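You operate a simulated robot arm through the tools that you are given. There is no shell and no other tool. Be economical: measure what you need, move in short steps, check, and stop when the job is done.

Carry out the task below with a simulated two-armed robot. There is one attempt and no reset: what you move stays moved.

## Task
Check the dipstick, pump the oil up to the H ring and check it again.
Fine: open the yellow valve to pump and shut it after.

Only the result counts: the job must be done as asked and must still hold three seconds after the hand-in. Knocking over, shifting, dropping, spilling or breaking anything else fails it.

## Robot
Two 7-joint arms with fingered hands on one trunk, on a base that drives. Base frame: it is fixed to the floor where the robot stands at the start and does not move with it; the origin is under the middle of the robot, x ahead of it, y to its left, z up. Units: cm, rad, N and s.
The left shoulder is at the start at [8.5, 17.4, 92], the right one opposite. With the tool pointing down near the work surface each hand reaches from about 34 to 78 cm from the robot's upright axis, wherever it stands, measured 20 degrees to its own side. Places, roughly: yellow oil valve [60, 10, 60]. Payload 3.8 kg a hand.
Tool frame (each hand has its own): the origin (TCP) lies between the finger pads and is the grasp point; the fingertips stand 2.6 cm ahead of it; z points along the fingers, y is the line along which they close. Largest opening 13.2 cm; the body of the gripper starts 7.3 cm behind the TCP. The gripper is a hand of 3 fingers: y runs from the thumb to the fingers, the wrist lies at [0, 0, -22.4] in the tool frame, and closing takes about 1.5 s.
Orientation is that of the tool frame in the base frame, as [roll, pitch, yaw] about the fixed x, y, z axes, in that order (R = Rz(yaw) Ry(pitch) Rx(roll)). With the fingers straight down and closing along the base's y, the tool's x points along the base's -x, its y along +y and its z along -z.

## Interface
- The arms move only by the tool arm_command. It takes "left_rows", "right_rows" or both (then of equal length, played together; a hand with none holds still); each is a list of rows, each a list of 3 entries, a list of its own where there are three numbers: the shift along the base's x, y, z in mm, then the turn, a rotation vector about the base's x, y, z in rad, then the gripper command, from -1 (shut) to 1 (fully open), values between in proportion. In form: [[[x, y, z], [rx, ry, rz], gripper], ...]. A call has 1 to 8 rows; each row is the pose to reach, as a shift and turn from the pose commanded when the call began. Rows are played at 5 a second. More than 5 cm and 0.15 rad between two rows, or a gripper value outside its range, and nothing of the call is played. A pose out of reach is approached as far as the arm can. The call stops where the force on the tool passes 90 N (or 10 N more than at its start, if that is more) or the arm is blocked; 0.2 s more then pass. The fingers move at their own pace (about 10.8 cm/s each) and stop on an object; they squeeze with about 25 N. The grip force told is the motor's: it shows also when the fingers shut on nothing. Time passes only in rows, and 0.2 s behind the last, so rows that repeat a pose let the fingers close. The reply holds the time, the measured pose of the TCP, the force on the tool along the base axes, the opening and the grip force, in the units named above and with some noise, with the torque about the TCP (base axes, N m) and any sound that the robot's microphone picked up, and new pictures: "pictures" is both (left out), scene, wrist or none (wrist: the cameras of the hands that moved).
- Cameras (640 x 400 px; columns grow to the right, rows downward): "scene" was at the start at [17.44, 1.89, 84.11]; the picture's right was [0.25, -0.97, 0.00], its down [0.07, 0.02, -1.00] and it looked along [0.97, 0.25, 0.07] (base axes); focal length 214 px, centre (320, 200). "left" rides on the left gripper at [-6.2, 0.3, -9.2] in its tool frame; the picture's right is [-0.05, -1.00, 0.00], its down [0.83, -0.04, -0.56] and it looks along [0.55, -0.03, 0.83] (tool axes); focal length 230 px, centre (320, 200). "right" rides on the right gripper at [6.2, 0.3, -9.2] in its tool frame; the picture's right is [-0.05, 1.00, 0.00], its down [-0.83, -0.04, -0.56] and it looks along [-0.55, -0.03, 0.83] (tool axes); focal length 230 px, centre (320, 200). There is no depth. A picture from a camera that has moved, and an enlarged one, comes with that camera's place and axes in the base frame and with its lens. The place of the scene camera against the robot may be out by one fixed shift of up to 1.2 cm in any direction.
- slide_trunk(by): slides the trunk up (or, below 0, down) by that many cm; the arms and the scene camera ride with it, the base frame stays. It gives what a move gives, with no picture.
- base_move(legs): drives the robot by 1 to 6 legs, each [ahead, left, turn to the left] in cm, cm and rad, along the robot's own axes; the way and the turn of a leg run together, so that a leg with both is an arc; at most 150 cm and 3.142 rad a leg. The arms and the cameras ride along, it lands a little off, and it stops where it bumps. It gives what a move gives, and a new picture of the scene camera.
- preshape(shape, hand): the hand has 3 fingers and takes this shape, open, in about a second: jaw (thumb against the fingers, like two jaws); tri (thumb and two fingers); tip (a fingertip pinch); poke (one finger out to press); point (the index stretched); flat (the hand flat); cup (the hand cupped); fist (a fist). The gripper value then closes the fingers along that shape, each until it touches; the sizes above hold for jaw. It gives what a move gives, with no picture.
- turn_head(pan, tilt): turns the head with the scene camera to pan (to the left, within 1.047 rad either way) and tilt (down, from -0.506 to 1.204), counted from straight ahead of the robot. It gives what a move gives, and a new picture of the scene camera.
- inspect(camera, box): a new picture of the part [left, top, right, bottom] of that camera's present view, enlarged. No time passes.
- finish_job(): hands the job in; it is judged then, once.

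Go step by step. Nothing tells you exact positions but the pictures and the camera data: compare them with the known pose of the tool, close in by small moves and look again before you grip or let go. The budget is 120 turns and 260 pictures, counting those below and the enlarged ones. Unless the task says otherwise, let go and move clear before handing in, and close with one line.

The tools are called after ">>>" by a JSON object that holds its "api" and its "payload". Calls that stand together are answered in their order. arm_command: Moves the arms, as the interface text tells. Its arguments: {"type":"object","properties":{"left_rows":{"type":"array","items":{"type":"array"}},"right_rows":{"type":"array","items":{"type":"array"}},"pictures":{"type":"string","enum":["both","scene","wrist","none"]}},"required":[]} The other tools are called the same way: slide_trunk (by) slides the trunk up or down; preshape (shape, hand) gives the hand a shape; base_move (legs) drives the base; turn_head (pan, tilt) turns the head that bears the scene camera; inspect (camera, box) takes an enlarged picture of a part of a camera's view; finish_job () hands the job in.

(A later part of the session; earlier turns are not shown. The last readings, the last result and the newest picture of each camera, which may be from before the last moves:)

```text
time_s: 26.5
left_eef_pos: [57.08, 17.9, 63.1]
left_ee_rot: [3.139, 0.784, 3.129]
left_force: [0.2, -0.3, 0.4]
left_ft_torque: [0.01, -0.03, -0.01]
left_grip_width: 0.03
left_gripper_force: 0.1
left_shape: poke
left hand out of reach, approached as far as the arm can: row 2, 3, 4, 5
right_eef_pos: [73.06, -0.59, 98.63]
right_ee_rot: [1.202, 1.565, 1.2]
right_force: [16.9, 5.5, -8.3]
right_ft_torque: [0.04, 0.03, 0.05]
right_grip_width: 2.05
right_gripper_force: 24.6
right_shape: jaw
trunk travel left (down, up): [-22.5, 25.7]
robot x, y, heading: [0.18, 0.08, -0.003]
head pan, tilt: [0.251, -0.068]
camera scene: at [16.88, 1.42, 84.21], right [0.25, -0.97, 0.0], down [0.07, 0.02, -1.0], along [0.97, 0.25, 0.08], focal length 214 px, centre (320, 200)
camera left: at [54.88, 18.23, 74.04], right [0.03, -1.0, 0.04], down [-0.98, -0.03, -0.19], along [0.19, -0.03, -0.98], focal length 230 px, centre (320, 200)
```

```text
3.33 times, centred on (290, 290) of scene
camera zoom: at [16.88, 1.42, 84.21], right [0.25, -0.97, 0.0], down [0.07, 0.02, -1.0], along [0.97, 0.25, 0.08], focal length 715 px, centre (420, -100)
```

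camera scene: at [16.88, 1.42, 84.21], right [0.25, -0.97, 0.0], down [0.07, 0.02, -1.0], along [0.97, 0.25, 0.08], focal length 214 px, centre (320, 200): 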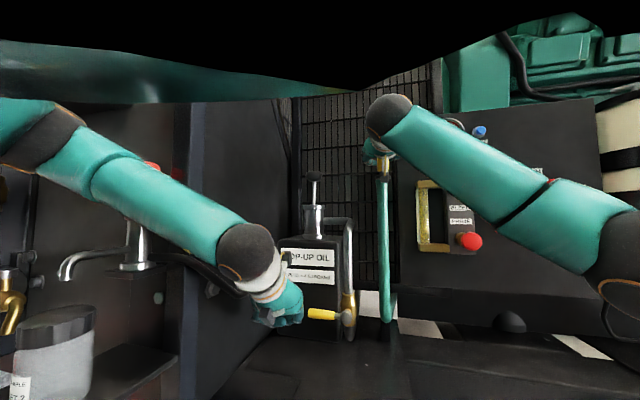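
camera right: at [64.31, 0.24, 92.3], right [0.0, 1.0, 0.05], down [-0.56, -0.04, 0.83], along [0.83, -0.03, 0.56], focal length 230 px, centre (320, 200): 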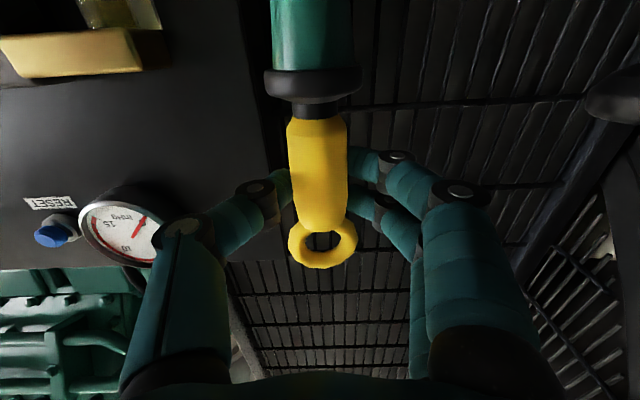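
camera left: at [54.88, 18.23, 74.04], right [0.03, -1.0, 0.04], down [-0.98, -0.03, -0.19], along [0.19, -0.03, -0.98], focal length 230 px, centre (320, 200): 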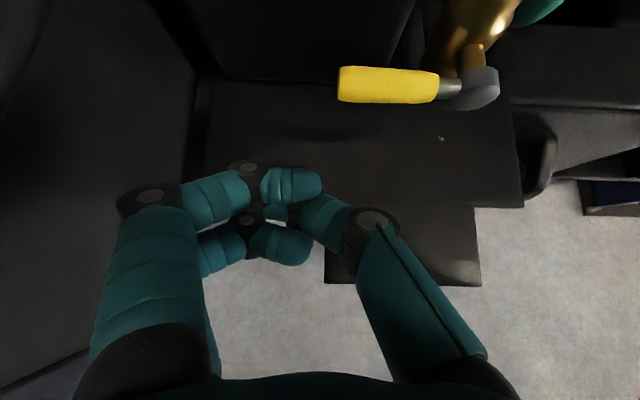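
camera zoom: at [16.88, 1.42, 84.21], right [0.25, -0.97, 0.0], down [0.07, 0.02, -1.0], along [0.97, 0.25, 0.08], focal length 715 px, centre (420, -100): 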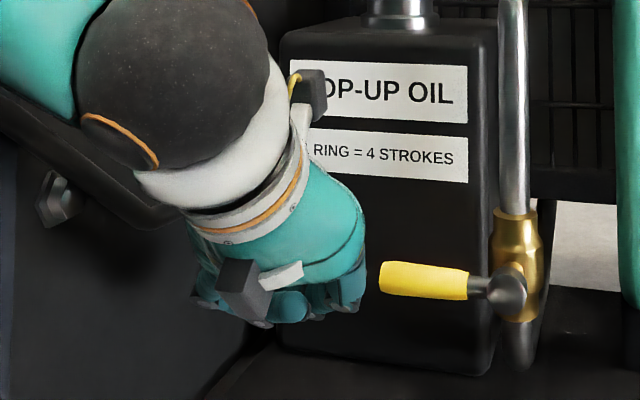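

The camera and right hand shifted, so the left arm is leaning on something. I'll back it out right away.

>>> {"api": "arm_command", "payload": {"left_rows": [[[-20, 0, 10], [0, 0, 0], 1], [[-40, 0, 30], [0, 0, 0], 1], [[-50, 10, 70], [0, 0, 0], 1], [[-60, 15, 110], [0, 0, 0], 1], [[-70, 20, 150], [0, 0, 0], 1]]}}

>>> {"api": "turn_head", "payload": {"pan": 0.9, "tilt": 0.3}}

```text
time_s: 27.7
left_eef_pos: [51.03, 20.85, 78.03]
left_ee_rot: [-3.139, 0.786, -3.137]
left_force: [-0.1, 0.8, -0.5]
left_ft_torque: [-0.06, -0.03, 0.02]
left_grip_width: 0.0
left_gripper_force: 0.0
left_shape: poke
right_eef_pos: [73.41, -0.15, 98.51]
right_ee_rot: [0.107, 1.569, 0.112]
right_force: [0.1, -0.1, -1.2]
right_ft_torque: [0.01, 0.05, -0.02]
right_grip_width: 2.11
right_gripper_force: 25.1
right_shape: jaw
trunk travel left (down, up): [-22.5, 25.7]
robot x, y, heading: [0.07, 0.02, 0.006]
head pan, tilt: [0.251, -0.068]
camera scene: at [17.41, 1.88, 84.12], right [0.25, -0.97, 0.0], down [0.07, 0.02, -1.0], along [0.97, 0.25, 0.07], focal length 214 px, centre (320, 200)
camera left: at [48.77, 21.2, 88.97], right [0.04, -1.0, 0.04], down [-0.98, -0.05, -0.2], along [0.2, -0.03, -0.98], focal length 230 px, centre (320, 200)
```

scene: 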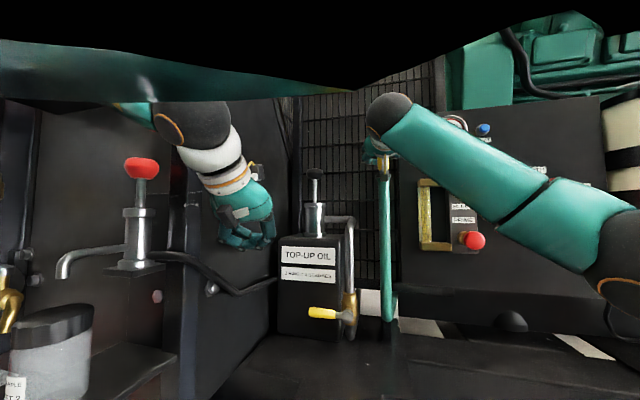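
left: 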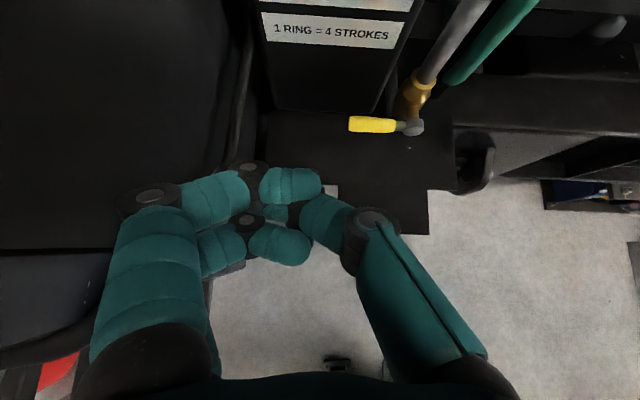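

```text
time_s: 28.7
left_eef_pos: [51.1, 20.75, 78.03]
left_ee_rot: [-3.139, 0.785, -3.138]
left_force: [0.1, 0.1, 0.8]
left_ft_torque: [0.03, 0.01, -0.01]
left_grip_width: 0.0
left_gripper_force: 0.0
left_shape: poke
right_eef_pos: [73.63, -0.15, 98.45]
right_ee_rot: [-0.014, 1.569, -0.014]
right_force: [-0.3, 0.4, 0.7]
right_ft_torque: [0.0, 0.0, 0.01]
right_grip_width: 2.08
right_gripper_force: 24.2
right_shape: jaw
trunk travel left (down, up): [-22.5, 25.7]
robot x, y, heading: [0.23, 0.06, 0.002]
head pan, tilt: [0.901, 0.3]
camera scene: at [14.71, 7.0, 80.73], right [0.78, -0.62, 0.0], down [-0.18, -0.23, -0.96], along [0.59, 0.75, -0.3], focal length 214 px, centre (320, 200)
```

scene: 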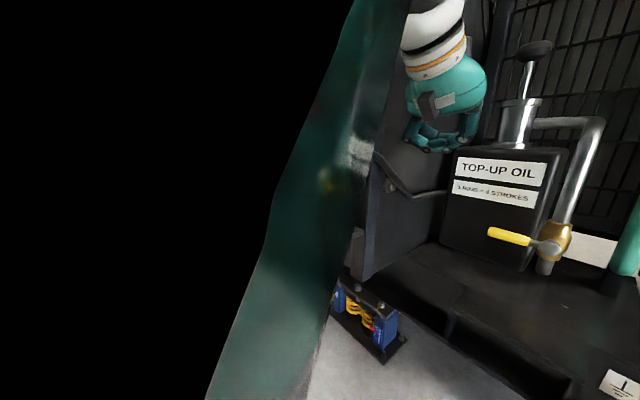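

Everything's back in place. It was probably the left forearm touching the divider, so the right arm will do the valve. I'll raise the left hand out of the way, let go of the seated dipstick and withdraw.

>>> {"api": "arm_command", "payload": {"left_rows": [[[-20, 15, 40], [0, 0, 0], 1], [[-40, 30, 80], [0, 0, 0], 1], [[-60, 45, 120], [0, 0, 0], 1], [[-70, 50, 160], [0, 0, 0], 1], [[-80, 55, 190], [0, 0, 0], 1], [[-80, 55, 190], [0, 0, 0], 1], [[-80, 55, 190], [0, 0, 0], 1]], "right_rows": [[[0, 0, 0], [0, 0, 0], -0.6], [[0, 0, 0], [0, 0, 0], -0.2], [[0, 0, 0], [0, 0, 0], -0.2], [[-30, 0, 0], [0, 0, 0], -0.2], [[-70, 0, 0], [0, 0, 0], -0.2], [[-110, 0, 0], [0, 0, 0], -0.2], [[-150, 0, 0], [0, 0, 0], -0.2]], "pictures": "wrist"}}

>>> {"api": "turn_head", "payload": {"pan": 0.25, "tilt": 0.2}}

```text
time_s: 30.3
left_eef_pos: [43.15, 26.29, 97.06]
left_ee_rot: [-3.139, 0.785, -3.137]
left_force: [0.0, 0.2, 0.0]
left_ft_torque: [0.01, -0.01, 0.03]
left_grip_width: 0.01
left_gripper_force: 0.1
left_shape: poke
right_eef_pos: [58.52, -0.22, 98.65]
right_ee_rot: [-0.612, 1.57, -0.613]
right_force: [-0.5, 0.0, 0.9]
right_ft_torque: [0.03, -0.04, 0.02]
right_grip_width: 5.24
right_gripper_force: 0.0
right_shape: jaw
trunk travel left (down, up): [-22.5, 25.7]
robot x, y, heading: [0.13, 0.14, 0.003]
head pan, tilt: [0.901, 0.3]
camera right: at [49.37, 0.21, 92.44], right [0.0, 1.0, 0.05], down [-0.56, -0.04, 0.83], along [0.83, -0.03, 0.56], focal length 230 px, centre (320, 200)
camera left: at [40.74, 26.59, 108.0], right [0.04, -1.0, 0.04], down [-0.98, -0.04, -0.19], along [0.2, -0.03, -0.98], focal length 230 px, centre (320, 200)
```

right: 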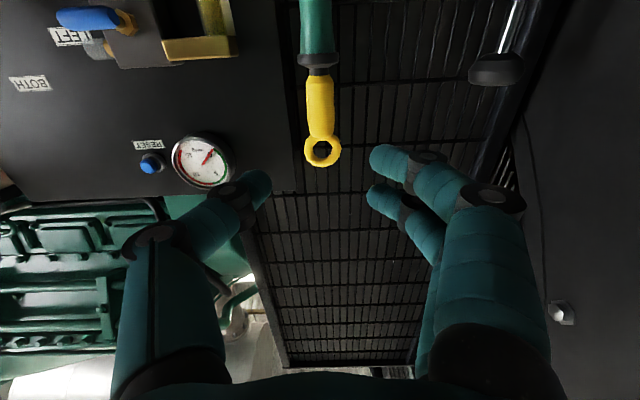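
left: 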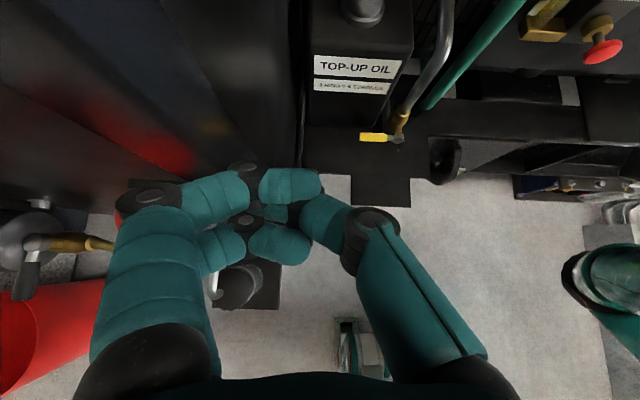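

```text
time_s: 31.4
left_eef_pos: [43.12, 26.22, 97.15]
left_ee_rot: [-3.138, 0.785, -3.14]
left_force: [-0.7, -1.0, -1.2]
left_ft_torque: [0.04, 0.03, -0.02]
left_grip_width: 0.0
left_gripper_force: 0.0
left_shape: poke
right_eef_pos: [58.8, -0.19, 98.66]
right_ee_rot: [-0.169, 1.57, -0.168]
right_force: [0.1, -0.8, 0.0]
right_ft_torque: [0.02, 0.02, -0.02]
right_grip_width: 5.23
right_gripper_force: 0.1
right_shape: jaw
trunk travel left (down, up): [-22.5, 25.7]
robot x, y, heading: [-0.08, -0.04, 0.0]
head pan, tilt: [0.25, 0.201]
camera scene: at [17.93, 1.99, 81.66], right [0.25, -0.97, 0.0], down [-0.19, -0.05, -0.98], along [0.95, 0.24, -0.2], focal length 214 px, centre (320, 200)
```

scene: 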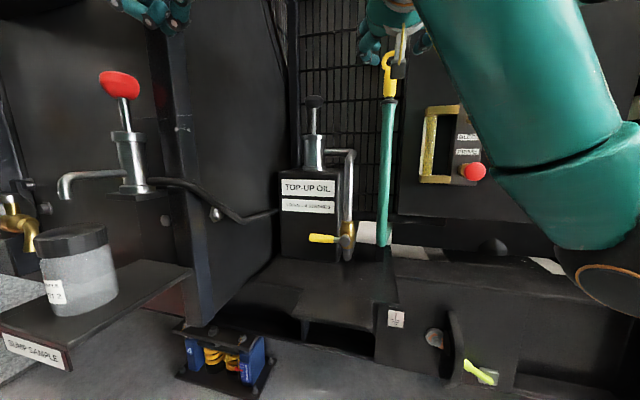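

The dipstick is seated and free. I'll lower the trunk so the right hand can work flatter at valve height, and shape it to poke.

>>> {"api": "slide_trunk", "payload": {"by": -20}}

>>> {"api": "preshape", "payload": {"hand": "right", "shape": "poke"}}

>>> {"api": "arm_command", "payload": {"right_rows": [[[-30, 25, 0], [0, 0.12, 0], 1], [[-55, 50, 0], [0, 0.24, 0], 1], [[-65, 75, -10], [0, 0.36, 0], 1], [[-65, 100, -20], [0, 0.48, 0], 1], [[-65, 125, -40], [0, 0.61, 0], 1], [[-65, 147, -60], [0, 0.61, 0], 1], [[-65, 147, -90], [0, 0.61, 0], 1]]}}

```text
time_s: 33.5
left_eef_pos: [42.94, 26.18, 77.11]
left_ee_rot: [-3.139, 0.784, 3.142]
left_force: [-0.5, 0.5, 0.0]
left_ft_torque: [0.01, -0.02, -0.01]
left_grip_width: 0.0
left_gripper_force: 0.0
left_shape: poke
right_eef_pos: [58.56, -0.22, 78.46]
right_ee_rot: [0.088, 1.569, 0.087]
right_force: [0.9, 0.5, 0.3]
right_ft_torque: [0.0, 0.02, 0.01]
right_grip_width: 5.24
right_gripper_force: 0.1
right_shape: jaw
trunk travel left (down, up): [-2.5, 45.7]
robot x, y, heading: [0.2, -0.22, 0.001]
head pan, tilt: [0.25, 0.201]
```

```text
time_s: 34.4
left_eef_pos: [42.94, 26.22, 77.13]
left_ee_rot: [-3.139, 0.786, 3.141]
left_force: [0.1, -0.3, 0.4]
left_ft_torque: [0.01, 0.0, 0.01]
left_grip_width: 0.01
left_gripper_force: 0.1
left_shape: poke
right_eef_pos: [58.58, -0.16, 78.4]
right_ee_rot: [-3.094, 1.57, -3.095]
right_force: [-0.8, 0.3, 0.0]
right_ft_torque: [0.01, 0.0, 0.0]
right_grip_width: 0.0
right_gripper_force: 0.2
right_shape: poke
trunk travel left (down, up): [-2.5, 45.7]
robot x, y, heading: [-0.01, -0.1, 0.004]
head pan, tilt: [0.25, 0.201]
```

```text
time_s: 36.0
left_eef_pos: [42.99, 26.37, 76.99]
left_ee_rot: [-3.14, 0.786, -3.14]
left_force: [-0.4, 0.1, -0.3]
left_ft_torque: [0.02, -0.04, -0.01]
left_grip_width: 0.0
left_gripper_force: 0.1
left_shape: poke
right_eef_pos: [55.26, 14.66, 67.0]
right_ee_rot: [3.138, 0.966, 3.139]
right_force: [0.3, -0.7, -0.8]
right_ft_torque: [-0.02, -0.01, 0.02]
right_grip_width: 0.0
right_gripper_force: 0.1
right_shape: poke
right hand out of reach, approached as far as the arm can: row 3, 4, 5, 6, 7
trunk travel left (down, up): [-2.5, 45.7]
robot x, y, heading: [-0.19, 0.25, -0.001]
head pan, tilt: [0.25, 0.201]
camera scene: at [19.48, 1.98, 61.22], right [0.25, -0.97, 0.0], down [-0.19, -0.05, -0.98], along [0.95, 0.24, -0.2], focal length 214 px, centre (320, 200)
camera right: at [44.09, 15.0, 67.07], right [0.03, 1.0, 0.04], down [0.02, -0.04, 1.0], along [1.0, -0.03, -0.02], focal length 230 px, centre (320, 200)
```

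scene: 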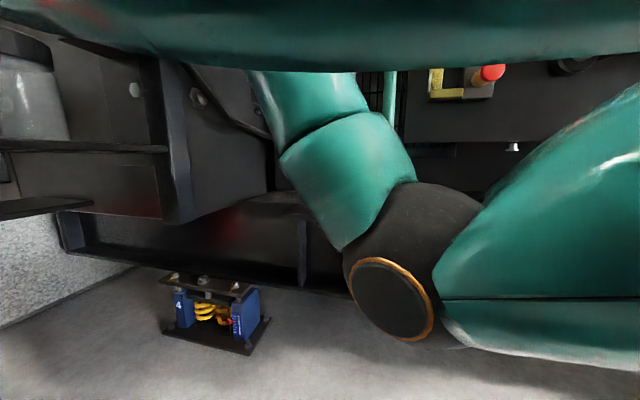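
right: 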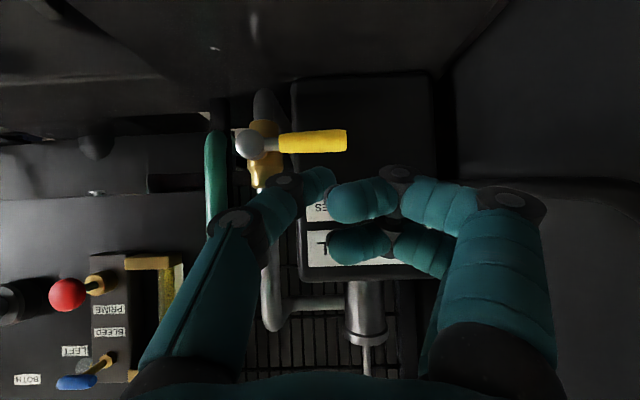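

The right arm works well here: the finger tip is just in front of and above the lever. I'll go down and then forward beneath it.

>>> {"api": "arm_command", "payload": {"right_rows": [[[30, 0, -30], [0, 0, 0], 1], [[45, 0, -50], [0, 0, 0], 1], [[52, 0, -70], [0, 0, 0], 1], [[55, 0, -90], [0, 0, 0], 1], [[55, 0, -90], [0, 0, 0], 1]], "pictures": "wrist"}}

```text
time_s: 37.2
left_eef_pos: [42.98, 26.32, 76.98]
left_ee_rot: [-3.139, 0.785, -3.139]
left_force: [-0.2, -0.4, -0.2]
left_ft_torque: [0.01, -0.05, 0.0]
left_grip_width: 0.01
left_gripper_force: 0.0
left_shape: poke
right_eef_pos: [60.91, 14.66, 58.09]
right_ee_rot: [-3.141, 0.963, -3.141]
right_force: [-0.2, 0.1, 0.3]
right_ft_torque: [0.0, -0.01, 0.01]
right_grip_width: 0.0
right_gripper_force: 0.0
right_shape: poke
trunk travel left (down, up): [-2.5, 45.7]
robot x, y, heading: [0.2, 0.46, 0.004]
head pan, tilt: [0.25, 0.201]
camera right: at [49.68, 14.99, 58.24], right [0.03, 1.0, 0.04], down [0.02, -0.04, 1.0], along [1.0, -0.03, -0.02], focal length 230 px, centre (320, 200)
```

right: 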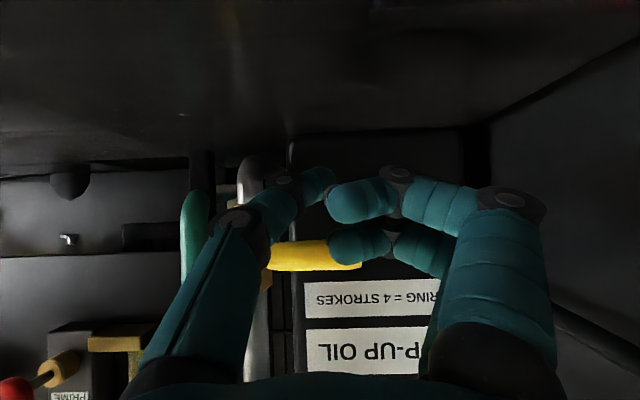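

The lever reads at z ≈ 61.5, above the finger tip. I'll shift 1.2 cm left so the curled fingers clear the lever's end, slide the tip under it, and start lifting.

>>> {"api": "arm_command", "payload": {"right_rows": [[[0, 12, -5], [0, 0, 0], 1], [[10, 12, -5], [0, 0, 0], 1], [[20, 12, 0], [0, 0, 0], 1], [[20, 12, 15], [0, 0, 0], 1], [[20, 12, 25], [0, 0, 0], 1], [[20, 12, 35], [0, 0, 0], 1]], "pictures": "wrist"}}

```text
time_s: 38.6
left_eef_pos: [43.13, 26.2, 76.87]
left_ee_rot: [-3.139, 0.786, -3.141]
left_force: [0.2, 0.4, 0.3]
left_ft_torque: [-0.02, 0.0, 0.03]
left_grip_width: 0.0
left_gripper_force: 0.0
left_shape: poke
right_eef_pos: [62.82, 15.69, 61.39]
right_ee_rot: [-3.139, 0.96, 3.141]
right_force: [-2.0, 0.8, -4.1]
right_ft_torque: [0.06, 0.03, -0.02]
right_grip_width: 0.0
right_gripper_force: 0.1
right_shape: poke
trunk travel left (down, up): [-2.5, 45.7]
robot x, y, heading: [-0.03, -0.18, -0.001]
head pan, tilt: [0.25, 0.201]
camera right: at [51.68, 16.14, 61.7], right [0.03, 1.0, 0.04], down [0.02, -0.04, 1.0], along [1.0, -0.03, -0.02], focal length 230 px, centre (320, 200)
```

right: 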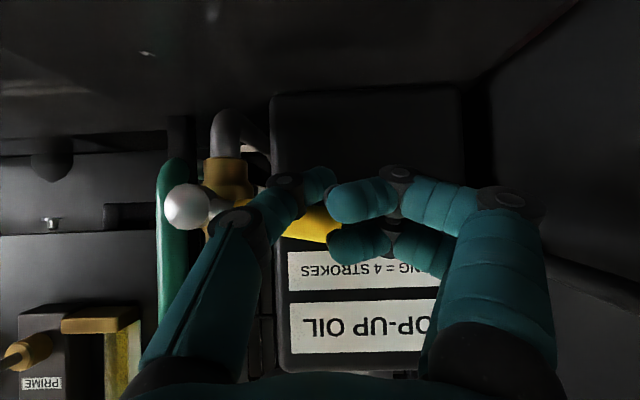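

The lever has started to tilt up freely, at about 4 N. I'll keep following the arc.

>>> {"api": "arm_command", "payload": {"right_rows": [[[0, -1, 8], [0, 0, 0], 1], [[0, -1, 16], [0, 0, 0], 1], [[0, -3, 25], [0, 0, 0], 1], [[0, -6, 34], [0, 0, 0], 1], [[0, -10, 43], [0, 0, 0], 1], [[0, -15, 51], [0, 0, 0], 1], [[0, -21, 58], [0, 0, 0], 1]], "pictures": "wrist"}}

```text
time_s: 40.2
left_eef_pos: [43.15, 26.19, 76.96]
left_ee_rot: [-3.137, 0.785, -3.14]
left_force: [0.4, 0.1, 0.1]
left_ft_torque: [0.01, 0.03, 0.01]
left_grip_width: 0.0
left_gripper_force: 0.1
left_shape: poke
right_eef_pos: [62.83, 13.74, 67.5]
right_ee_rot: [-3.141, 0.965, -3.141]
right_force: [-1.9, 1.9, -2.1]
right_ft_torque: [0.0, 0.02, -0.06]
right_grip_width: 0.02
right_gripper_force: 0.0
right_shape: poke
trunk travel left (down, up): [-2.5, 45.7]
robot x, y, heading: [0.34, -0.31, 0.001]
head pan, tilt: [0.25, 0.201]
camera right: at [51.65, 14.02, 67.62], right [0.03, 1.0, 0.04], down [0.02, -0.04, 1.0], along [1.0, -0.03, -0.02], focal length 230 px, centre (320, 200)
```

right: 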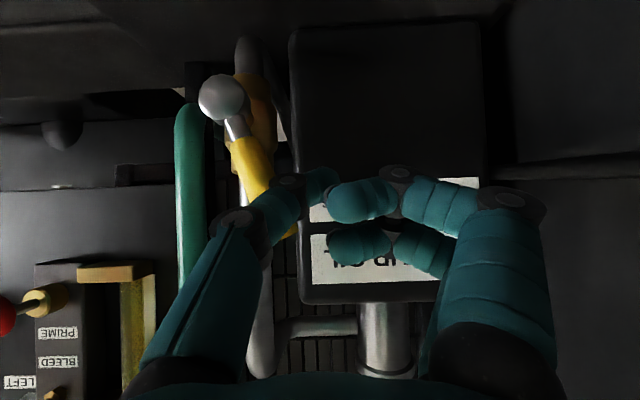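

The lever is at about 65°. I'll push it on to vertical until it meets its stop.

>>> {"api": "arm_command", "payload": {"right_rows": [[[0, -6, 5], [0, 0, 0], 1], [[0, -14, 10], [0, 0, 0], 1], [[0, -22, 14], [0, 0, 0], 1], [[0, -30, 16], [0, 0, 0], 1], [[0, -36, 17], [0, 0, 0], 1], [[0, -40, 17], [0, 0, 0], 1]], "pictures": "wrist"}}

```text
time_s: 41.6
left_eef_pos: [42.99, 26.33, 77.03]
left_ee_rot: [-3.139, 0.788, -3.138]
left_force: [-0.7, 0.3, -0.2]
left_ft_torque: [0.02, 0.02, -0.02]
left_grip_width: 0.0
left_gripper_force: 0.0
left_shape: poke
right_eef_pos: [62.7, 9.86, 69.15]
right_ee_rot: [-3.141, 0.961, -3.139]
right_force: [-13.1, 9.2, -0.6]
right_ft_torque: [0.04, 0.0, -0.08]
right_grip_width: 0.0
right_gripper_force: 0.0
right_shape: poke
trunk travel left (down, up): [-2.5, 45.7]
robot x, y, heading: [-0.22, 0.03, -0.001]
head pan, tilt: [0.25, 0.201]
camera right: at [51.55, 10.12, 69.34], right [0.03, 1.0, 0.04], down [0.02, -0.04, 1.0], along [1.0, -0.03, -0.02], focal length 230 px, centre (320, 200)
```

right: 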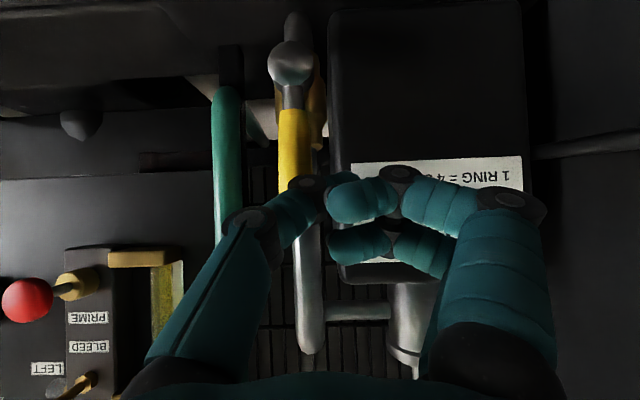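

The lever is vertical and against its stop, so the valve is open. I'll withdraw the right hand, raise the trunk and reshape it to jaw for the pump.

>>> {"api": "arm_command", "payload": {"right_rows": [[[0, 12, 0], [0, 0, 0], 1], [[-30, 14, 0], [0, 0, 0], 1], [[-70, 10, 5], [0, 0, 0], 1], [[-90, 0, 20], [0, 0, 0], 1], [[-100, -20, 40], [0, 0, 0], 1]], "pictures": "none"}}

>>> {"api": "preshape", "payload": {"hand": "right", "shape": "jaw"}}

>>> {"api": "slide_trunk", "payload": {"by": 20}}

>>> {"api": "inspect", "payload": {"camera": "scene", "box": [0, 0, 640, 400]}}

>>> {"api": "inspect", "payload": {"camera": "right", "box": [0, 0, 640, 400]}}

```text
time_s: 42.8
left_eef_pos: [43.06, 26.29, 77.01]
left_ee_rot: [-3.137, 0.785, -3.139]
left_force: [0.6, 1.2, -0.5]
left_ft_torque: [0.0, -0.03, 0.0]
left_grip_width: 0.0
left_gripper_force: 0.1
left_shape: poke
right_eef_pos: [57.21, 8.24, 69.41]
right_ee_rot: [3.14, 0.966, 3.142]
right_force: [-0.6, 0.1, 0.5]
right_ft_torque: [-0.05, -0.01, -0.01]
right_grip_width: 0.0
right_gripper_force: 0.0
right_shape: poke
right hand out of reach, approached as far as the arm can: row 3, 4, 5
trunk travel left (down, up): [-2.5, 45.7]
robot x, y, heading: [0.09, -0.0, -0.002]
head pan, tilt: [0.25, 0.201]
```

```text
time_s: 43.7
left_eef_pos: [43.14, 26.23, 77.06]
left_ee_rot: [-3.138, 0.786, -3.139]
left_force: [-0.8, -0.3, 0.1]
left_ft_torque: [-0.02, 0.02, -0.02]
left_grip_width: 0.0
left_gripper_force: 0.0
left_shape: poke
right_eef_pos: [57.15, 8.23, 69.38]
right_ee_rot: [3.14, 0.968, -3.14]
right_force: [0.7, 0.3, -1.0]
right_ft_torque: [0.0, 0.02, 0.02]
right_grip_width: 13.19
right_gripper_force: 0.1
right_shape: jaw
trunk travel left (down, up): [-2.5, 45.7]
robot x, y, heading: [-0.13, 0.15, 0.001]
head pan, tilt: [0.25, 0.201]
```

```text
time_s: 45.9
left_eef_pos: [43.12, 26.24, 97.0]
left_ee_rot: [-3.139, 0.785, -3.136]
left_force: [0.4, 0.7, -0.1]
left_ft_torque: [0.0, -0.01, 0.02]
left_grip_width: 0.0
left_gripper_force: 0.0
left_shape: poke
right_eef_pos: [57.32, 8.15, 89.33]
right_ee_rot: [-3.14, 0.959, -3.141]
right_force: [0.0, 0.1, 0.4]
right_ft_torque: [0.04, 0.0, -0.01]
right_grip_width: 13.2
right_gripper_force: 0.0
right_shape: jaw
trunk travel left (down, up): [-22.5, 25.7]
robot x, y, heading: [-0.0, 0.08, -0.0]
head pan, tilt: [0.25, 0.201]
```

```text
1.00 times, centred on (320, 200) of scene (not enlarged: the box is as wide or as high as the picture)
camera zoom: at [17.95, 1.99, 81.65], right [0.25, -0.97, 0.0], down [-0.19, -0.05, -0.98], along [0.95, 0.24, -0.2], focal length 214 px, centre (320, 200)
```

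zoom: 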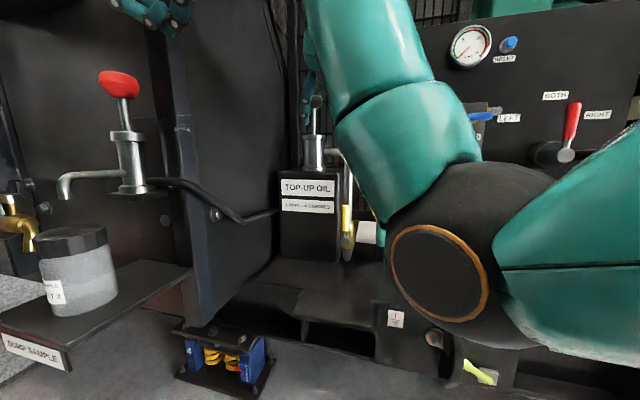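

```text
1.00 times, centred on (320, 200) of right (not enlarged: the box is as wide or as high as the picture)
camera zoom: at [46.17, 8.56, 89.64], right [0.03, 1.0, 0.04], down [0.02, -0.04, 1.0], along [1.0, -0.03, -0.02], focal length 230 px, centre (320, 200)
```

zoom: 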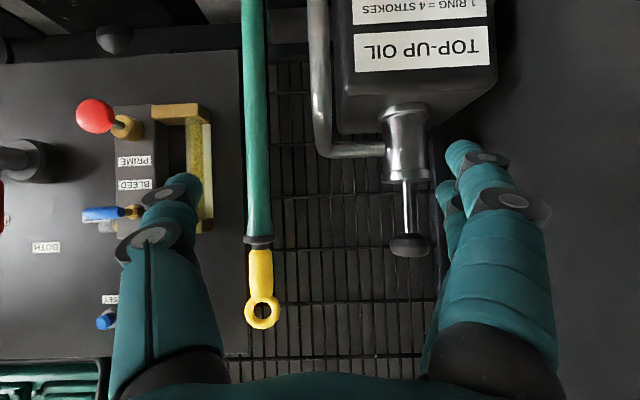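

I can see the knob well: centre about [79, 20, 96], roughly 5.7 cm wide. I'll level the right hand, then yaw it left toward the knob.

>>> {"api": "arm_command", "payload": {"right_rows": [[[0, 5, 15], [0, -0.122, 0], 0.4], [[5, 10, 30], [0, -0.244, 0], 0.4], [[10, 15, 45], [0, -0.366, 0], 0.4], [[15, 20, 60], [0, -0.488, 0], 0.4], [[20, 30, 70], [0, -0.61, 0], 0.4]], "pictures": "none"}}

>>> {"api": "arm_command", "payload": {"right_rows": [[[15, 5, 0], [0, 0, 0.134], 0.4], [[35, 15, 0], [0, 0, 0.268], 0.4], [[60, 30, 0], [0, 0, 0.4], 0.4], [[85, 42, 0], [0, 0, 0.4], 0.4]]}}

```text
time_s: 47.1
left_eef_pos: [43.09, 26.31, 97.05]
left_ee_rot: [-3.139, 0.784, -3.139]
left_force: [0.5, -1.0, -0.2]
left_ft_torque: [0.05, 0.01, 0.01]
left_grip_width: 0.03
left_gripper_force: 0.1
left_shape: poke
right_eef_pos: [59.32, 11.11, 96.58]
right_ee_rot: [0.009, 1.567, 0.011]
right_force: [0.3, 0.5, -0.4]
right_ft_torque: [-0.02, -0.02, -0.02]
right_grip_width: 9.25
right_gripper_force: 0.0
right_shape: jaw
trunk travel left (down, up): [-22.5, 25.7]
robot x, y, heading: [-0.05, 0.14, 0.002]
head pan, tilt: [0.25, 0.201]
```

```text
time_s: 48.1
left_eef_pos: [43.1, 26.35, 97.11]
left_ee_rot: [-3.139, 0.786, -3.136]
left_force: [-0.2, 0.4, -0.7]
left_ft_torque: [0.04, 0.0, -0.01]
left_grip_width: 0.02
left_gripper_force: 0.1
left_shape: poke
right_eef_pos: [67.86, 15.45, 96.51]
right_ee_rot: [1.031, 1.569, 1.432]
right_force: [0.2, -0.2, 0.2]
right_ft_torque: [0.01, 0.0, 0.02]
right_grip_width: 9.27
right_gripper_force: 0.0
right_shape: jaw
trunk travel left (down, up): [-22.5, 25.7]
robot x, y, heading: [-0.07, -0.16, 0.001]
head pan, tilt: [0.25, 0.201]
camera scene: at [17.94, 2.0, 81.65], right [0.25, -0.97, 0.0], down [-0.19, -0.05, -0.98], along [0.95, 0.24, -0.2], focal length 214 px, centre (320, 200)
camera right: at [59.16, 12.13, 90.31], right [-0.39, 0.92, 0.05], down [-0.49, -0.26, 0.83], along [0.78, 0.3, 0.55], focal length 230 px, centre (320, 200)
```

scene: 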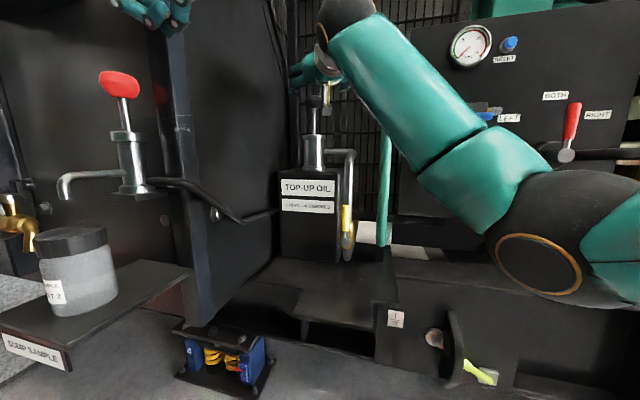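
right: 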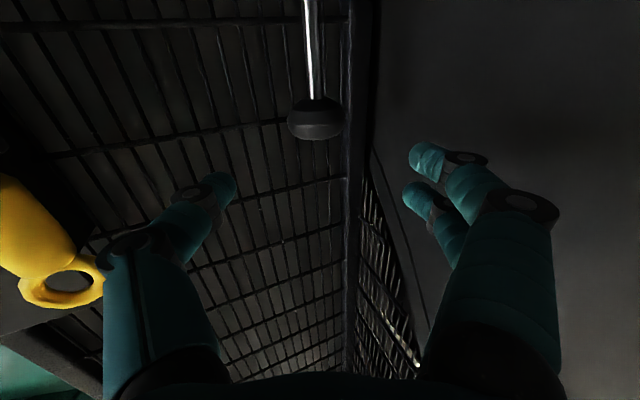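

The knob centre comes out at about [80, 20.3, 96], 5.4 cm wide, and the hand is pointed at it. I'll approach most of the way and look again.

>>> {"api": "arm_command", "payload": {"right_rows": [[[35, 15, -3], [0, 0, 0], 0.3], [[65, 27, -3], [0, 0, 0], 0.3], [[85, 35, -3], [0, 0, 0], 0.3], [[85, 35, -3], [0, 0, 0], 0.3]]}}

>>> {"api": "inspect", "payload": {"camera": "scene", "box": [260, 50, 420, 170]}}

```text
time_s: 49.1
left_eef_pos: [43.1, 26.33, 97.07]
left_ee_rot: [-3.139, 0.785, -3.14]
left_force: [0.0, 0.4, -1.2]
left_ft_torque: [0.01, -0.01, 0.0]
left_grip_width: 0.01
left_gripper_force: 0.0
left_shape: poke
right_eef_pos: [76.18, 18.9, 96.13]
right_ee_rot: [0.109, 1.569, 0.507]
right_force: [-0.6, -0.7, 0.2]
right_ft_torque: [0.02, 0.02, 0.03]
right_grip_width: 8.6
right_gripper_force: 0.0
right_shape: jaw
trunk travel left (down, up): [-22.5, 25.7]
robot x, y, heading: [0.04, 0.07, -0.002]
head pan, tilt: [0.25, 0.201]
camera scene: at [17.93, 1.98, 81.66], right [0.25, -0.97, 0.0], down [-0.19, -0.05, -0.98], along [0.95, 0.24, -0.2], focal length 214 px, centre (320, 200)
camera right: at [67.6, 15.65, 90.01], right [-0.39, 0.92, 0.05], down [-0.5, -0.26, 0.83], along [0.78, 0.3, 0.56], focal length 230 px, centre (320, 200)
```

scene: 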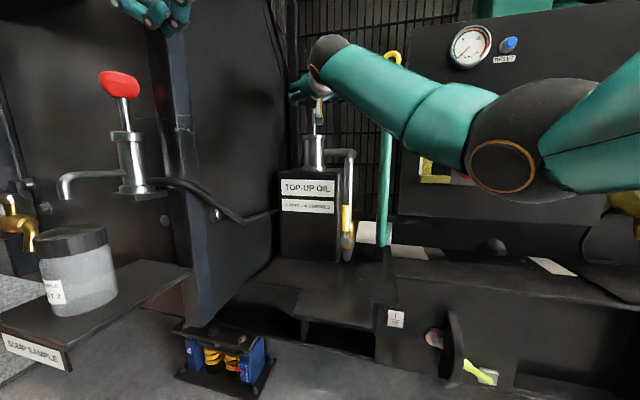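
right: 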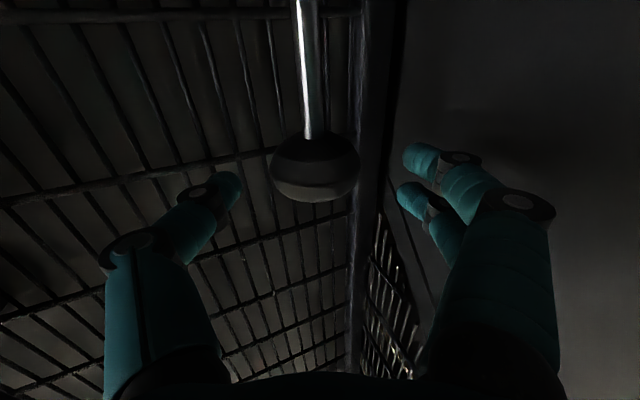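

```text
3.33 times, centred on (340, 110) of scene
camera zoom: at [17.93, 1.98, 81.66], right [0.25, -0.97, 0.0], down [-0.19, -0.05, -0.98], along [0.95, 0.24, -0.2], focal length 715 px, centre (253, 500)
```

zoom: 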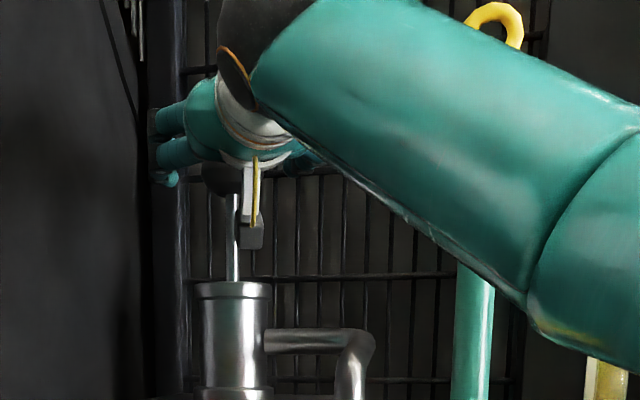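

Refined, the knob centre is at [77.7, 19.4, 95.2]. I'll do the final approach and grip it.

>>> {"api": "arm_command", "payload": {"right_rows": [[[6, 2, -5], [0, 0, 0], 0.3], [[11, 4, -5], [0, 0, 0], 0.2], [[11, 4, -5], [0, 0, 0], -0.2], [[11, 4, -5], [0, 0, 0], -1], [[11, 4, -5], [0, 0, 0], -1], [[11, 4, -5], [0, 0, 0], -1], [[11, 4, -5], [0, 0, 0], -1]], "pictures": "wrist"}}

```text
time_s: 50.7
left_eef_pos: [43.11, 26.23, 97.08]
left_ee_rot: [-3.137, 0.787, -3.14]
left_force: [0.2, -0.4, -0.1]
left_ft_torque: [0.0, 0.01, -0.02]
left_grip_width: 0.0
left_gripper_force: 0.1
left_shape: poke
right_eef_pos: [77.32, 19.3, 95.64]
right_ee_rot: [3.115, 1.57, -2.769]
right_force: [-1.4, 0.6, -0.1]
right_ft_torque: [-0.02, 0.0, 0.0]
right_grip_width: 4.69
right_gripper_force: 25.1
right_shape: jaw
trunk travel left (down, up): [-22.5, 25.7]
robot x, y, heading: [-0.01, -0.1, 0.001]
head pan, tilt: [0.25, 0.201]
camera right: at [68.69, 16.04, 89.49], right [-0.39, 0.92, 0.05], down [-0.5, -0.26, 0.83], along [0.78, 0.3, 0.56], focal length 230 px, centre (320, 200)
```

right: 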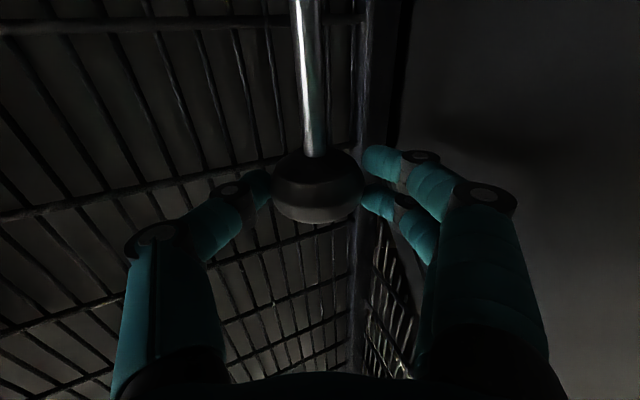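

The knob is firmly gripped. I'll start the first stroke downward and see how it responds.

>>> {"api": "arm_command", "payload": {"right_rows": [[[0, 0, -10], [0, 0, 0], -1], [[0, 0, -20], [0, 0, 0], -1], [[0, 0, -30], [0, 0, 0], -1], [[0, 0, -35], [0, 0, 0], -1]]}}

>>> {"api": "inspect", "payload": {"camera": "scene", "box": [260, 50, 420, 170]}}

```text
time_s: 51.7
left_eef_pos: [43.07, 26.33, 97.09]
left_ee_rot: [-3.139, 0.785, -3.139]
left_force: [0.4, 0.0, -0.2]
left_ft_torque: [0.03, 0.0, 0.01]
left_grip_width: 0.01
left_gripper_force: 0.0
left_shape: poke
right_eef_pos: [77.33, 19.24, 92.3]
right_ee_rot: [-0.257, 1.568, 0.142]
right_force: [3.7, 0.9, 8.8]
right_ft_torque: [0.05, -0.19, 0.03]
right_grip_width: 4.65
right_gripper_force: 24.8
right_shape: jaw
trunk travel left (down, up): [-22.5, 25.7]
robot x, y, heading: [0.42, -0.12, 0.001]
head pan, tilt: [0.25, 0.201]
camera scene: at [17.9, 1.97, 81.67], right [0.25, -0.97, 0.0], down [-0.19, -0.05, -0.98], along [0.95, 0.24, -0.2], focal length 214 px, centre (320, 200)
camera right: at [68.66, 16.04, 86.07], right [-0.39, 0.92, 0.05], down [-0.5, -0.26, 0.83], along [0.78, 0.3, 0.56], focal length 230 px, centre (320, 200)
```

scene: 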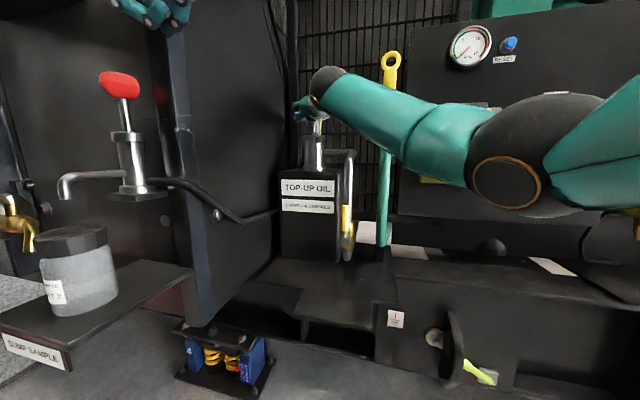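
right: 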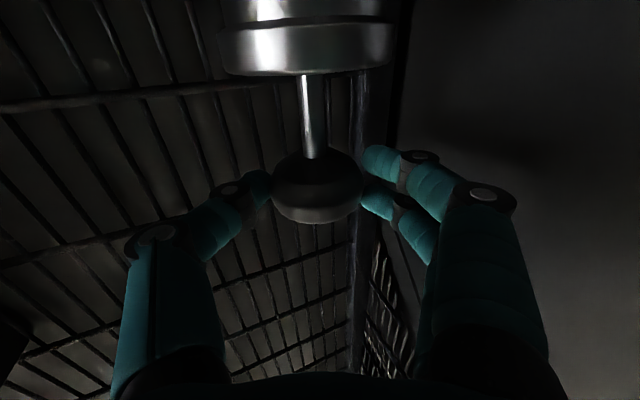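

```text
3.33 times, centred on (340, 110) of scene
camera zoom: at [17.9, 1.97, 81.67], right [0.25, -0.97, 0.0], down [-0.19, -0.05, -0.98], along [0.95, 0.24, -0.2], focal length 715 px, centre (253, 500)
```

zoom: 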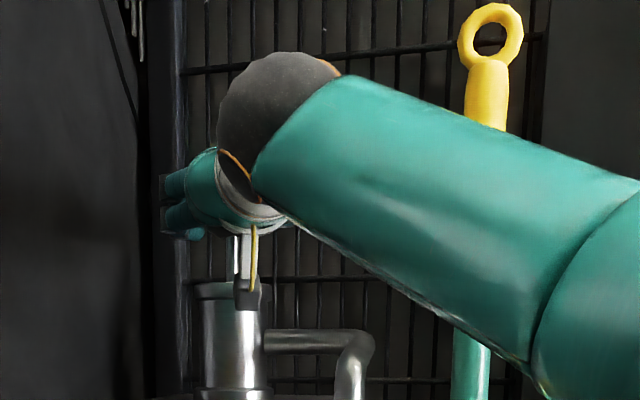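

The knob follows with about 9 N of spring resistance. I'll continue to the bottom of the stroke.

>>> {"api": "arm_command", "payload": {"right_rows": [[[0, 0, -6], [0, 0, 0], -1], [[0, 0, -12], [0, 0, 0], -1], [[0, 0, -18], [0, 0, 0], -1], [[0, 0, -24], [0, 0, 0], -1], [[0, 0, -28], [0, 0, 0], -1]], "pictures": "wrist"}}

```text
time_s: 52.9
left_eef_pos: [42.99, 26.21, 97.15]
left_ee_rot: [-3.14, 0.786, -3.141]
left_force: [0.6, -0.6, 0.3]
left_ft_torque: [-0.02, 0.02, 0.0]
left_grip_width: 0.0
left_gripper_force: 0.0
left_shape: poke
right_eef_pos: [77.32, 19.27, 89.47]
right_ee_rot: [-0.036, 1.568, 0.362]
right_force: [7.3, 0.3, 15.8]
right_ft_torque: [0.04, -0.27, 0.01]
right_grip_width: 4.66
right_gripper_force: 25.1
right_shape: jaw
trunk travel left (down, up): [-22.5, 25.7]
robot x, y, heading: [0.08, -0.21, 0.002]
head pan, tilt: [0.25, 0.201]
camera right: at [68.64, 16.06, 83.32], right [-0.39, 0.92, 0.05], down [-0.5, -0.26, 0.83], along [0.78, 0.3, 0.56], focal length 230 px, centre (320, 200)
```

right: 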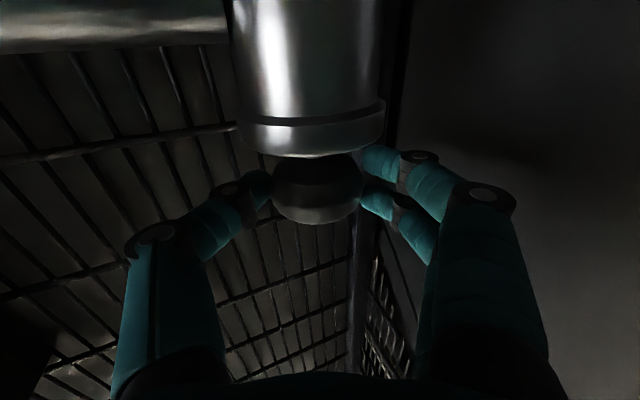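

The force is still rising like a spring, with no stop yet. I'll press a little further.

>>> {"api": "arm_command", "payload": {"right_rows": [[[0, 0, -4], [0, 0, 0], -1], [[0, 0, -8], [0, 0, 0], -1], [[0, 0, -8], [0, 0, 0], -1]], "pictures": "wrist"}}

```text
time_s: 53.7
left_eef_pos: [42.95, 26.15, 97.12]
left_ee_rot: [-3.141, 0.786, -3.141]
left_force: [1.3, 0.1, -0.2]
left_ft_torque: [0.01, 0.04, -0.01]
left_grip_width: 0.01
left_gripper_force: 0.1
left_shape: poke
right_eef_pos: [77.35, 19.2, 88.89]
right_ee_rot: [-0.182, 1.563, 0.22]
right_force: [8.8, -0.5, 21.0]
right_ft_torque: [0.01, -0.42, 0.05]
right_grip_width: 4.62
right_gripper_force: 24.9
right_shape: jaw
trunk travel left (down, up): [-22.5, 25.7]
robot x, y, heading: [-0.04, 0.31, -0.001]
head pan, tilt: [0.25, 0.201]
camera right: at [68.63, 16.07, 82.73], right [-0.39, 0.92, 0.05], down [-0.5, -0.26, 0.83], along [0.77, 0.3, 0.56], focal length 230 px, centre (320, 200)
```

right: 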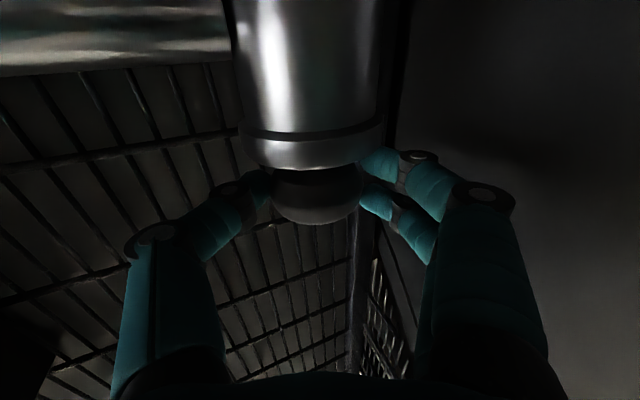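

The resistance has stiffened, so this looks like the bottom, about 7 cm down. I'll bring the knob back up to finish stroke 1.

>>> {"api": "arm_command", "payload": {"right_rows": [[[0, 0, 18], [0, 0, 0], -1], [[0, 0, 36], [0, 0, 0], -1], [[0, 0, 54], [0, 0, 0], -1], [[0, 0, 71], [0, 0, 0], -1], [[0, 0, 71], [0, 0, 0], -1]]}}

>>> {"api": "inspect", "payload": {"camera": "scene", "box": [260, 50, 420, 170]}}

```text
time_s: 54.9
left_eef_pos: [43.0, 26.31, 97.04]
left_ee_rot: [-3.139, 0.785, -3.139]
left_force: [0.4, 0.0, 0.4]
left_ft_torque: [-0.02, -0.01, 0.01]
left_grip_width: 0.0
left_gripper_force: 0.0
left_shape: poke
right_eef_pos: [77.24, 19.24, 95.63]
right_ee_rot: [2.241, 1.57, 2.643]
right_force: [-5.8, -1.8, -0.2]
right_ft_torque: [-0.11, -0.02, 0.09]
right_grip_width: 4.65
right_gripper_force: 25.1
right_shape: jaw
trunk travel left (down, up): [-22.5, 25.7]
robot x, y, heading: [-0.4, 0.11, -0.006]
head pan, tilt: [0.25, 0.201]
camera scene: at [17.89, 1.97, 81.66], right [0.25, -0.97, 0.0], down [-0.19, -0.05, -0.98], along [0.95, 0.24, -0.2], focal length 214 px, centre (320, 200)
camera right: at [68.65, 16.08, 89.47], right [-0.39, 0.92, 0.05], down [-0.49, -0.26, 0.83], along [0.78, 0.3, 0.55], focal length 230 px, centre (320, 200)
```

scene: 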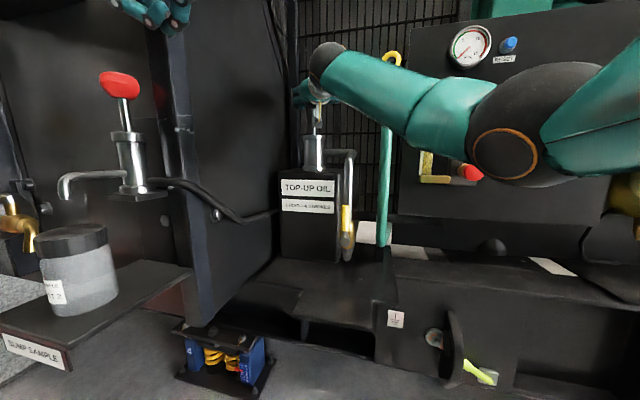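
right: 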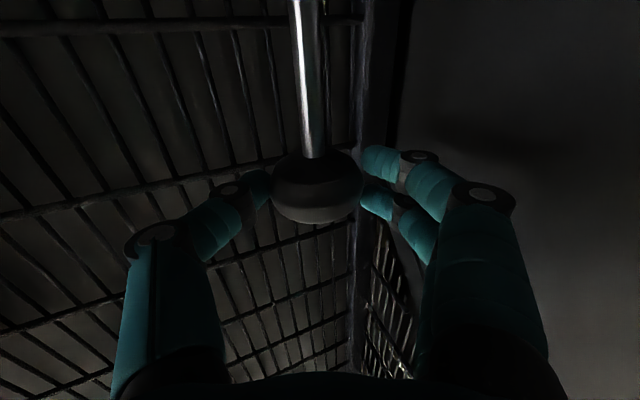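

```text
3.33 times, centred on (340, 110) of scene
camera zoom: at [17.89, 1.97, 81.66], right [0.25, -0.97, 0.0], down [-0.19, -0.05, -0.98], along [0.95, 0.24, -0.2], focal length 715 px, centre (253, 500)
```

zoom: 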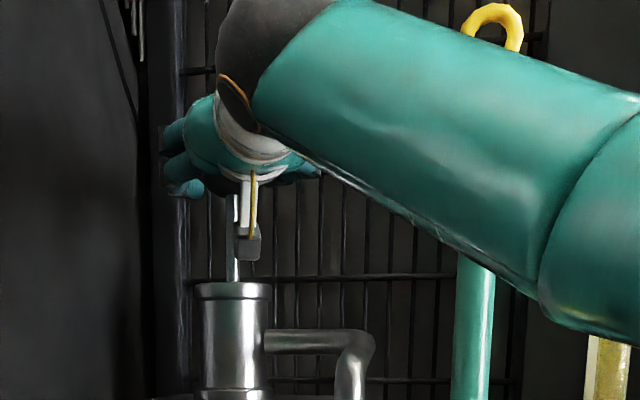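

Stroke 1 is done and the knob is back at the top. Stroke 2 follows, with a full stroke in one call.

>>> {"api": "arm_command", "payload": {"right_rows": [[[0, 0, -22], [0, 0, 0], -1], [[0, 0, -44], [0, 0, 0], -1], [[0, 0, -62], [0, 0, 0], -1], [[0, 0, -71], [0, 0, 0], -1], [[0, 0, -71], [0, 0, 0], -1], [[0, 0, -45], [0, 0, 0], -1], [[0, 0, -20], [0, 0, 0], -1], [[0, 0, 0], [0, 0, 0], -1]], "pictures": "wrist"}}

```text
time_s: 56.7
left_eef_pos: [43.01, 26.19, 97.1]
left_ee_rot: [-3.14, 0.786, -3.14]
left_force: [-0.4, -0.3, 0.0]
left_ft_torque: [0.01, -0.02, -0.01]
left_grip_width: 0.03
left_gripper_force: 0.1
left_shape: poke
right_eef_pos: [77.24, 19.28, 95.5]
right_ee_rot: [0.779, 1.57, 1.179]
right_force: [-6.8, -1.9, 1.2]
right_ft_torque: [-0.11, -0.05, 0.15]
right_grip_width: 4.64
right_gripper_force: 24.7
right_shape: jaw
trunk travel left (down, up): [-22.5, 25.7]
robot x, y, heading: [0.1, -0.26, 0.002]
head pan, tilt: [0.25, 0.201]
camera right: at [68.65, 16.08, 89.45], right [-0.39, 0.92, 0.05], down [-0.49, -0.26, 0.83], along [0.78, 0.3, 0.55], focal length 230 px, centre (320, 200)
```

right: 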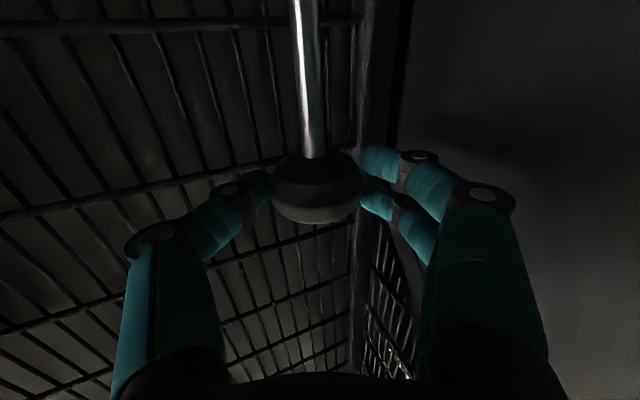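

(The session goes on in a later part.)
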